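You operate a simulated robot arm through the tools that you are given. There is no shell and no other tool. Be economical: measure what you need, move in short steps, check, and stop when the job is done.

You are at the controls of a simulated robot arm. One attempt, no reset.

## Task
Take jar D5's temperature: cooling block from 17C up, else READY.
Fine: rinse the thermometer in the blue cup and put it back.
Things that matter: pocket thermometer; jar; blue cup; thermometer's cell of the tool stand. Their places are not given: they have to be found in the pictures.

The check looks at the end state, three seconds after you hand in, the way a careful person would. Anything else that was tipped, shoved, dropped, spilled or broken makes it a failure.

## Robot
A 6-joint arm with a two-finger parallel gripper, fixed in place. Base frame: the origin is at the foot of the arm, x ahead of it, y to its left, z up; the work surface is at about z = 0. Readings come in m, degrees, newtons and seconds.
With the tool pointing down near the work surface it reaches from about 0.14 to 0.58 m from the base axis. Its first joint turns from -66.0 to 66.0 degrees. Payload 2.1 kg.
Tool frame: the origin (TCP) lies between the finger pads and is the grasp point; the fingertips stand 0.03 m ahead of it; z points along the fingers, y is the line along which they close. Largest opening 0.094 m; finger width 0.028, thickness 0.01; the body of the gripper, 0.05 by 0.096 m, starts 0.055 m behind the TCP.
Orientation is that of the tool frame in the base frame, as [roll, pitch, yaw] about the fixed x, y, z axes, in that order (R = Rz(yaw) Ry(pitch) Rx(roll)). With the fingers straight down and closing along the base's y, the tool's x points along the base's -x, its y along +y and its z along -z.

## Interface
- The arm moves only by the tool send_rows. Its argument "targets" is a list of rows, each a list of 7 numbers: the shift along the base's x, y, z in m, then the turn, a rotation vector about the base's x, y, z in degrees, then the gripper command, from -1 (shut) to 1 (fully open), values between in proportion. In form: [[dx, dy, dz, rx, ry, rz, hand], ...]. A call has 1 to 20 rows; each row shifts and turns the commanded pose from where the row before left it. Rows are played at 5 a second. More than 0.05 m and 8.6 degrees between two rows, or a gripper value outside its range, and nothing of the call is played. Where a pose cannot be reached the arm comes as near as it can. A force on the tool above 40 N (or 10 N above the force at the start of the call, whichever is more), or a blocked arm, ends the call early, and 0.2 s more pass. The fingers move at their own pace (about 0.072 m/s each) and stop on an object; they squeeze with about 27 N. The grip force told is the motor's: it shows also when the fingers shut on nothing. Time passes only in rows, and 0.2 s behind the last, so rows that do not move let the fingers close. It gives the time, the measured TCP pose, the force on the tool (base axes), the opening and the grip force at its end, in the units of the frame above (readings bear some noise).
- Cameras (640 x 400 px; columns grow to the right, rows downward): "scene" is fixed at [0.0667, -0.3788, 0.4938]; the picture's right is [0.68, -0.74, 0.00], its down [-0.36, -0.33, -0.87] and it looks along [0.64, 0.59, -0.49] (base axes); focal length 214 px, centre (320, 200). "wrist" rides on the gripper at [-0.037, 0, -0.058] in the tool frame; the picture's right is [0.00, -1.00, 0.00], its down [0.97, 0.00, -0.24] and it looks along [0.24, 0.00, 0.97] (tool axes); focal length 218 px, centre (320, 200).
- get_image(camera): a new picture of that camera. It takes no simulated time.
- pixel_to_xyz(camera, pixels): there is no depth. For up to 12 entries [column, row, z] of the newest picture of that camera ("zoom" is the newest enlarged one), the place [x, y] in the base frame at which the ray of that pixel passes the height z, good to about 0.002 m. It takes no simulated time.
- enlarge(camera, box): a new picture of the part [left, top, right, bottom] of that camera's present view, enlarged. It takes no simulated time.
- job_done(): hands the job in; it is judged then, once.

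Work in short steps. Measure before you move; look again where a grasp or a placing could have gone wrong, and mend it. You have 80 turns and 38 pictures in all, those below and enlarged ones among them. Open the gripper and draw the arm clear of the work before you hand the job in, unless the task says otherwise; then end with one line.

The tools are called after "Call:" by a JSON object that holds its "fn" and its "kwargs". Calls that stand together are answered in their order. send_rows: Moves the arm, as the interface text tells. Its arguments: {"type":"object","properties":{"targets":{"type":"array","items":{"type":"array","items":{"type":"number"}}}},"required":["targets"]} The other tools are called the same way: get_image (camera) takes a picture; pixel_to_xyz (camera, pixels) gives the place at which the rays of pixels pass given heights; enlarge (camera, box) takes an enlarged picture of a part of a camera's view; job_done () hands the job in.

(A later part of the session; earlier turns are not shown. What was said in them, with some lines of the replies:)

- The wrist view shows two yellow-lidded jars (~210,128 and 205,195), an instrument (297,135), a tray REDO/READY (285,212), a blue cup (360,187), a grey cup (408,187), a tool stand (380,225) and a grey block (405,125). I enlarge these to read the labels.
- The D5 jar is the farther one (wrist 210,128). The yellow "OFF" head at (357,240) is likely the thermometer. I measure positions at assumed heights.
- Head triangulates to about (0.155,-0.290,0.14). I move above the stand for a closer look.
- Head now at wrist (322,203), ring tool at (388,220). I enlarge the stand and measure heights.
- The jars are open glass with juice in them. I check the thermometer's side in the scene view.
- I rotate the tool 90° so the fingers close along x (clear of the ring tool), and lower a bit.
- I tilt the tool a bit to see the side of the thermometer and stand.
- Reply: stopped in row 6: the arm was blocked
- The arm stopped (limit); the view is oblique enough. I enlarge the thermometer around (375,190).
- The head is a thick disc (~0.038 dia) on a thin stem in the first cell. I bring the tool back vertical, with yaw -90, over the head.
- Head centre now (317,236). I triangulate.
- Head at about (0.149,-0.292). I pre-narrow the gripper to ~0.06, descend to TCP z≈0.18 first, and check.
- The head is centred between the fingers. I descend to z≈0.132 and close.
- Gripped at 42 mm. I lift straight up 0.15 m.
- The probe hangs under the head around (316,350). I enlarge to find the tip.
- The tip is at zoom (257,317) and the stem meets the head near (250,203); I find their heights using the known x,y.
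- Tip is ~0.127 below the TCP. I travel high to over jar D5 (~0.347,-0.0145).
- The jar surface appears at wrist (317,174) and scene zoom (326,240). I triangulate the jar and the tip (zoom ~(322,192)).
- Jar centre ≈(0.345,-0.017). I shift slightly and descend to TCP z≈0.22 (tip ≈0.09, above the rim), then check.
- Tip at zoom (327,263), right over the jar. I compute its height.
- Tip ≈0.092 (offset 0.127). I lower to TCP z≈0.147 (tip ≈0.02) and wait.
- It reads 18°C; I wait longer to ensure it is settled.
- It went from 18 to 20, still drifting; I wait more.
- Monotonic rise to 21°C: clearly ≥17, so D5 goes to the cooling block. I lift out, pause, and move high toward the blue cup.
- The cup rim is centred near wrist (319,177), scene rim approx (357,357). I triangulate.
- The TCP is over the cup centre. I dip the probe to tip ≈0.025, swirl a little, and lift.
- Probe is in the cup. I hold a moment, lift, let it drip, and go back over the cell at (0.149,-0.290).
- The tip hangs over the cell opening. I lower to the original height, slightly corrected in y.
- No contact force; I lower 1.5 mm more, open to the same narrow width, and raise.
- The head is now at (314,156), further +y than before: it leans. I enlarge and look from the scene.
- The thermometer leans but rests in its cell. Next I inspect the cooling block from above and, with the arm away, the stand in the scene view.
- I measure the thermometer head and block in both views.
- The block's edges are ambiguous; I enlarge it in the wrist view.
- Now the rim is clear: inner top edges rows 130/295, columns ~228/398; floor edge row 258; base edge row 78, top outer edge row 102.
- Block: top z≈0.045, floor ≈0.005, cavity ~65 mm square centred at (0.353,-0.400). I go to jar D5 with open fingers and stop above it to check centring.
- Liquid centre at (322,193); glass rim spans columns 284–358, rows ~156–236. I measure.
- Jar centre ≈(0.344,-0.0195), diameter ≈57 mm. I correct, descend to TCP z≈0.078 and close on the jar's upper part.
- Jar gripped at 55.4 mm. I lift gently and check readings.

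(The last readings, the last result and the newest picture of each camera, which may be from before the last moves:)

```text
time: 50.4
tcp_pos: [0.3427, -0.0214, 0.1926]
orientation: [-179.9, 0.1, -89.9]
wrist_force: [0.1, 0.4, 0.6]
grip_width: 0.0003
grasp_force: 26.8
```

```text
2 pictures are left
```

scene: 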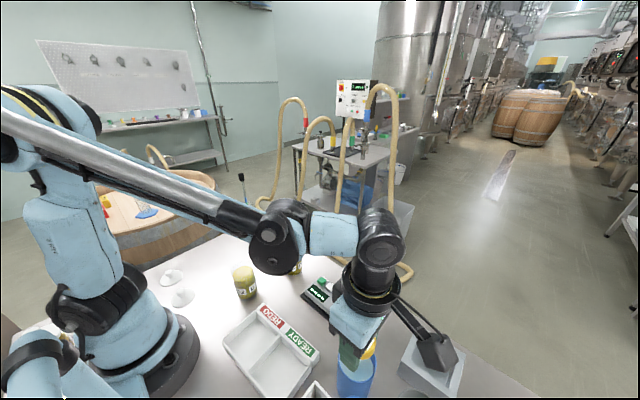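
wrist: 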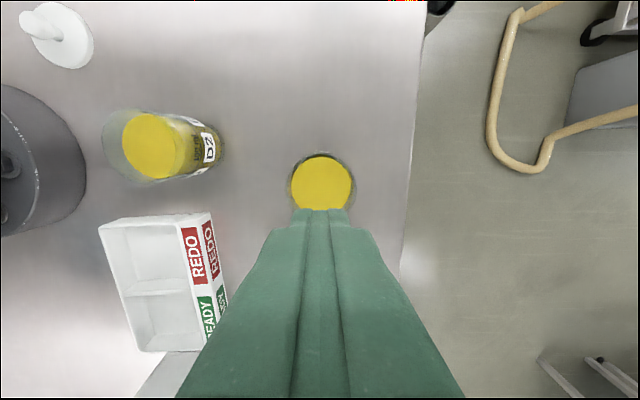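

The jar slipped out of the grip (opening 0.0003) and still stands. I re-measure it before grasping lower.

Call:
{"fn": "pixel_to_xyz", "kwargs": {"camera": "wrist", "pixels": [[321, 184, 0.055], [321, 184, 0.06], [290, 184, 0.06], [352, 184, 0.06], [321, 153, 0.06], [321, 153, 0.08], [284, 186, 0.08], [357, 186, 0.08]]}}

```text
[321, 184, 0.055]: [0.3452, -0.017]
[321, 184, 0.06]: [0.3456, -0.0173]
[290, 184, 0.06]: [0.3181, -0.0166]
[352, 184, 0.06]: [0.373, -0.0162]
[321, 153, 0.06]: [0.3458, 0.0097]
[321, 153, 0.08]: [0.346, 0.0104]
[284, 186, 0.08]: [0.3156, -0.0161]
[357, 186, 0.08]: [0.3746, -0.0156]
```

Jar centre ≈(0.345,-0.017). I open, descend to TCP z≈0.066, grasp, and test-lift only 6 mm.

Call:
{"fn": "send_rows", "kwargs": {"targets": [[0.001, 0.002, 0, 0, 0, 0, 1], [0.001, 0.002, 0, 0, 0, 0, 1], [0, 0, 0, 0, 0, 0, 1], [0, 0, 0, 0, 0, 0, 1], [0, 0, -0.03, 0, 0, 0, 1], [0, 0, -0.03, 0, 0, 0, 1], [0, 0, -0.03, 0, 0, 0, 1], [0, 0, -0.022, 0, 0, 0, 1], [0, 0, -0.0145, 0, 0, 0, 1], [0, 0, 0, 0, 0, 0, 0.4], [0, 0, 0, 0, 0, 0, 0.3], [0, 0, 0, 0, 0, 0, -1], [0, 0, 0, 0, 0, 0, -1], [0, 0, 0, 0, 0, 0, -1], [0, 0, 0, 0, 0, 0, -1]]}}

Call:
{"fn": "send_rows", "kwargs": {"targets": [[0, 0, 0.003, 0, 0, 0, -1], [0, 0, 0.003, 0, 0, 0, -1], [0, 0, 0, 0, 0, 0, -1]]}}

```text
time: 53.6
tcp_pos: [0.3471, -0.0174, 0.0666]
orientation: [-179.9, 0.1, -90.0]
wrist_force: [-0.4, 0.3, -0.3]
grip_width: 0.0554
grasp_force: 27.5
```

```text
time: 54.4
tcp_pos: [0.3461, -0.0178, 0.0723]
orientation: [-179.9, 0.1, -89.9]
wrist_force: [0.7, -0.4, -2.4]
grip_width: 0.0556
grasp_force: 26.9
```

Force -2.4 N in z and steady width: the jar is held. I lift further and check.

Call:
{"fn": "send_rows", "kwargs": {"targets": [[0, 0, 0.01, 0, 0, 0, -1], [0, 0, 0.015, 0, 0, 0, -1], [0, 0, 0.015, 0, 0, 0, -1], [0, 0, 0, 0, 0, 0, -1], [0, 0, 0, 0, 0, 0, -1]]}}

```text
time: 55.6
tcp_pos: [0.3472, -0.017, 0.1134]
orientation: [-179.9, 0.1, -89.9]
wrist_force: [-0.6, 1.3, -2.2]
grip_width: 0.0557
grasp_force: 26.9
```

Holding firmly. I raise to ~0.17 and travel smoothly towards the block.

Call:
{"fn": "send_rows", "kwargs": {"targets": [[0, 0, 0.015, 0, 0, 0, -1], [0, 0, 0.025, 0, 0, 0, -1], [0, 0, 0.015, 0, 0, 0, -1], [0, -0.01, 0, 0, 0, 0, -1], [0.0005, -0.02, 0, 0, 0, 0, -1], [0.0006, -0.03, 0, 0, 0, 0, -1], [0.0006, -0.03, 0, 0, 0, 0, -1], [0.0006, -0.03, 0, 0, 0, 0, -1], [0.0006, -0.03, 0, 0, 0, 0, -1], [0.0006, -0.03, 0, 0, 0, 0, -1], [0.0006, -0.03, 0, 0, 0, 0, -1], [0.0006, -0.03, 0, 0, 0, 0, -1], [0.0006, -0.03, 0, 0, 0, 0, -1], [0.0006, -0.03, 0, 0, 0, 0, -1], [0.0006, -0.03, 0, 0, 0, 0, -1], [0, -0.03, 0, 0, 0, 0, -1], [0, -0.015, 0, 0, 0, 0, -1], [0, -0.0077, 0, 0, 0, 0, -1], [0, 0, 0, 0, 0, 0, -1], [0, 0, 0, 0, 0, 0, -1]]}}

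Call:
{"fn": "get_image", "kwargs": {"camera": "wrist"}}

```text
time: 59.8
tcp_pos: [0.3529, -0.399, 0.1689]
orientation: [-180.0, 0.1, -89.9]
wrist_force: [-0.9, -0.4, -3.1]
grip_width: 0.0552
grasp_force: 27.0
```

```text
1 pictures are left
```

wrist: 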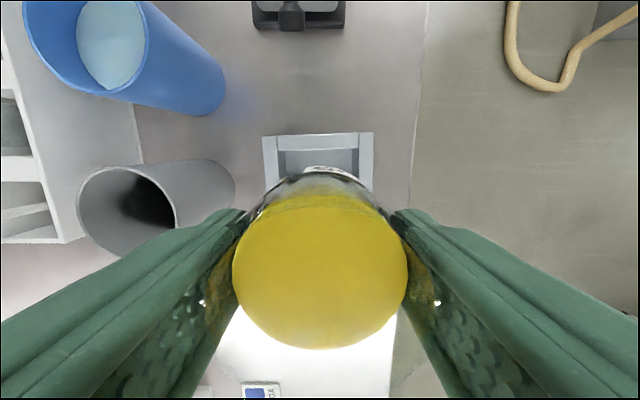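

Jar is centred at the TCP. I check the block edges in this view: columns 263/374 outer, ~280/358 inner, row ~150.

Call:
{"fn": "pixel_to_xyz", "kwargs": {"camera": "wrist", "pixels": [[264, 150, 0.045], [374, 150, 0.045], [280, 155, 0.045], [359, 155, 0.045], [320, 151, 0.045], [320, 133, 0.0], [320, 137, 0.045], [320, 270, 0.168]]}}

```text
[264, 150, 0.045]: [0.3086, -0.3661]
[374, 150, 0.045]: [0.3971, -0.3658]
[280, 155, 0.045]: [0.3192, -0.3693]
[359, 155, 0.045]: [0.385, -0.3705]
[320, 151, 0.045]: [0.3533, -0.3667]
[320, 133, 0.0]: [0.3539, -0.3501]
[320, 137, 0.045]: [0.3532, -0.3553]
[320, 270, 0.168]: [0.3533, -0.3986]
```

Aligned within ~1 mm with the cavity (0.353,-0.399). I lower until the fingertips are just above the block rim (TCP ≈0.077, jar bottom ≈5 mm above the floor).

Call:
{"fn": "send_rows", "kwargs": {"targets": [[0, 0, -0.02, 0, 0, 0, -1], [0, 0, -0.025, 0, 0, 0, -1], [0, 0, -0.02, 0, 0, 0, -1], [0, 0, -0.013, 0, 0, 0, -1], [0, 0, -0.008, 0, 0, 0, -1], [0, 0, -0.004, 0, 0, 0, -1], [0, 0, 0, 0, 0, 0, -1], [0, 0, 0, 0, 0, 0, -1]]}}

```text
time: 61.4
tcp_pos: [0.3543, -0.3993, 0.0801]
orientation: [-179.9, 0.1, -89.9]
wrist_force: [1.4, 0.7, 6.4]
grip_width: 0.0556
grasp_force: 26.9
stopped in row 8: the force on the tool passed its limit (the readings are from after the stop); the commanded pose is now the measured one
```

Contact at TCP 0.080: the jar is inside the cavity (bottom ≤13 mm), either on its floor or fingertips at the rim. I ease up 1 mm, check force.

Call:
{"fn": "send_rows", "kwargs": {"targets": [[0, 0, 0.001, 0, 0, 0, -1], [0, 0, 0, 0, 0, 0, -1]]}}

```text
time: 62.0
tcp_pos: [0.3524, -0.4004, 0.0804]
orientation: [-180.0, 0.0, -89.9]
wrist_force: [-0.6, -0.3, -2.6]
grip_width: 0.0553
grasp_force: 26.9
```

Back to just the jar's weight, hovering ~1 mm over contact. I release and rise straight up.

Call:
{"fn": "send_rows", "kwargs": {"targets": [[0, 0, 0, 0, 0, 0, 0.3], [0, 0, 0, 0, 0, 0, 0.4], [0, 0, 0, 0, 0, 0, 0.6], [0, 0, 0, 0, 0, 0, 0.6], [0, 0, 0, 0, 0, 0, 0.6], [0, 0, 0.01, 0, 0, 0, 0.6], [0, 0, 0.02, 0, 0, 0, 0.6], [0, 0, 0.04, 0, 0, 0, 0.6], [0, 0, 0.04, 0, 0, 0, 0.6], [0, 0, 0.04, 0, 0, 0, 0.6], [0, 0, 0.04, 0, 0, 0, 0.6], [0, 0.02, 0.04, 0, 0, 0, 0.6], [0, 0.03, 0.02, 0, 0, 0, 0.6], [0, 0.03, 0, 0, 0, 0, 0.6], [0, 0, 0, 0, 0, 0, 0.6]]}}

```text
time: 65.2
tcp_pos: [0.3455, -0.3108, 0.3218]
orientation: [-179.9, 0.1, -89.9]
wrist_force: [-0.1, -0.2, 0.7]
grip_width: 0.0752
grasp_force: 0.0
out of reach, approached as far as the arm can: row 11, 12
```

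Clear of the jar. I use the last picture to verify jar and thermometer.

Call:
{"fn": "get_image", "kwargs": {"camera": "wrist"}}

```text
0 pictures are left
```

wrist: 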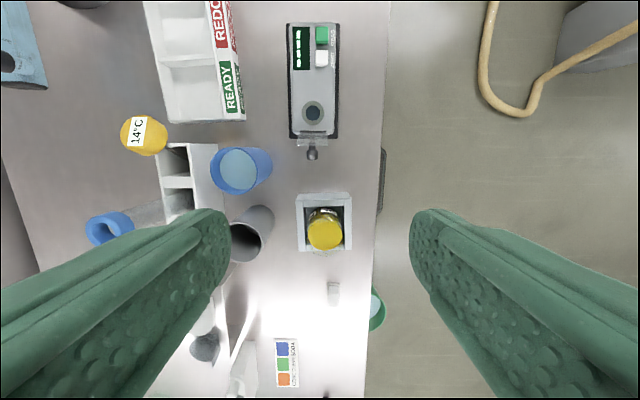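

The picture shows jar D5 upright inside the cooling block, the block in its place, and the thermometer resting, leaning, in its own cell. The arm is clear, so I open the gripper and then hand in.

Call:
{"fn": "send_rows", "kwargs": {"targets": [[0, 0.02, 0, 0, 0, 0, 1], [0, 0.02, 0, 0, 0, 0, 1], [0, 0, 0, 0, 0, 0, 1]]}}

Call:
{"fn": "job_done", "kwargs": {}}

```text
time: 66.0
tcp_pos: [0.3454, -0.2708, 0.3211]
orientation: [-179.8, 0.2, -89.9]
wrist_force: [-0.2, -0.1, -1.3]
grip_width: 0.0941
grasp_force: 0.1
```

```text
The job is handed in.
```

D5 read 21 °C at the last look (18, then 20, then 21), so it stands in the cooling block; the thermometer was rinsed in the blue cup and is back in its cell, but it leans about 13° where it stood upright before, and the jar slipped from my first grip without tipping.
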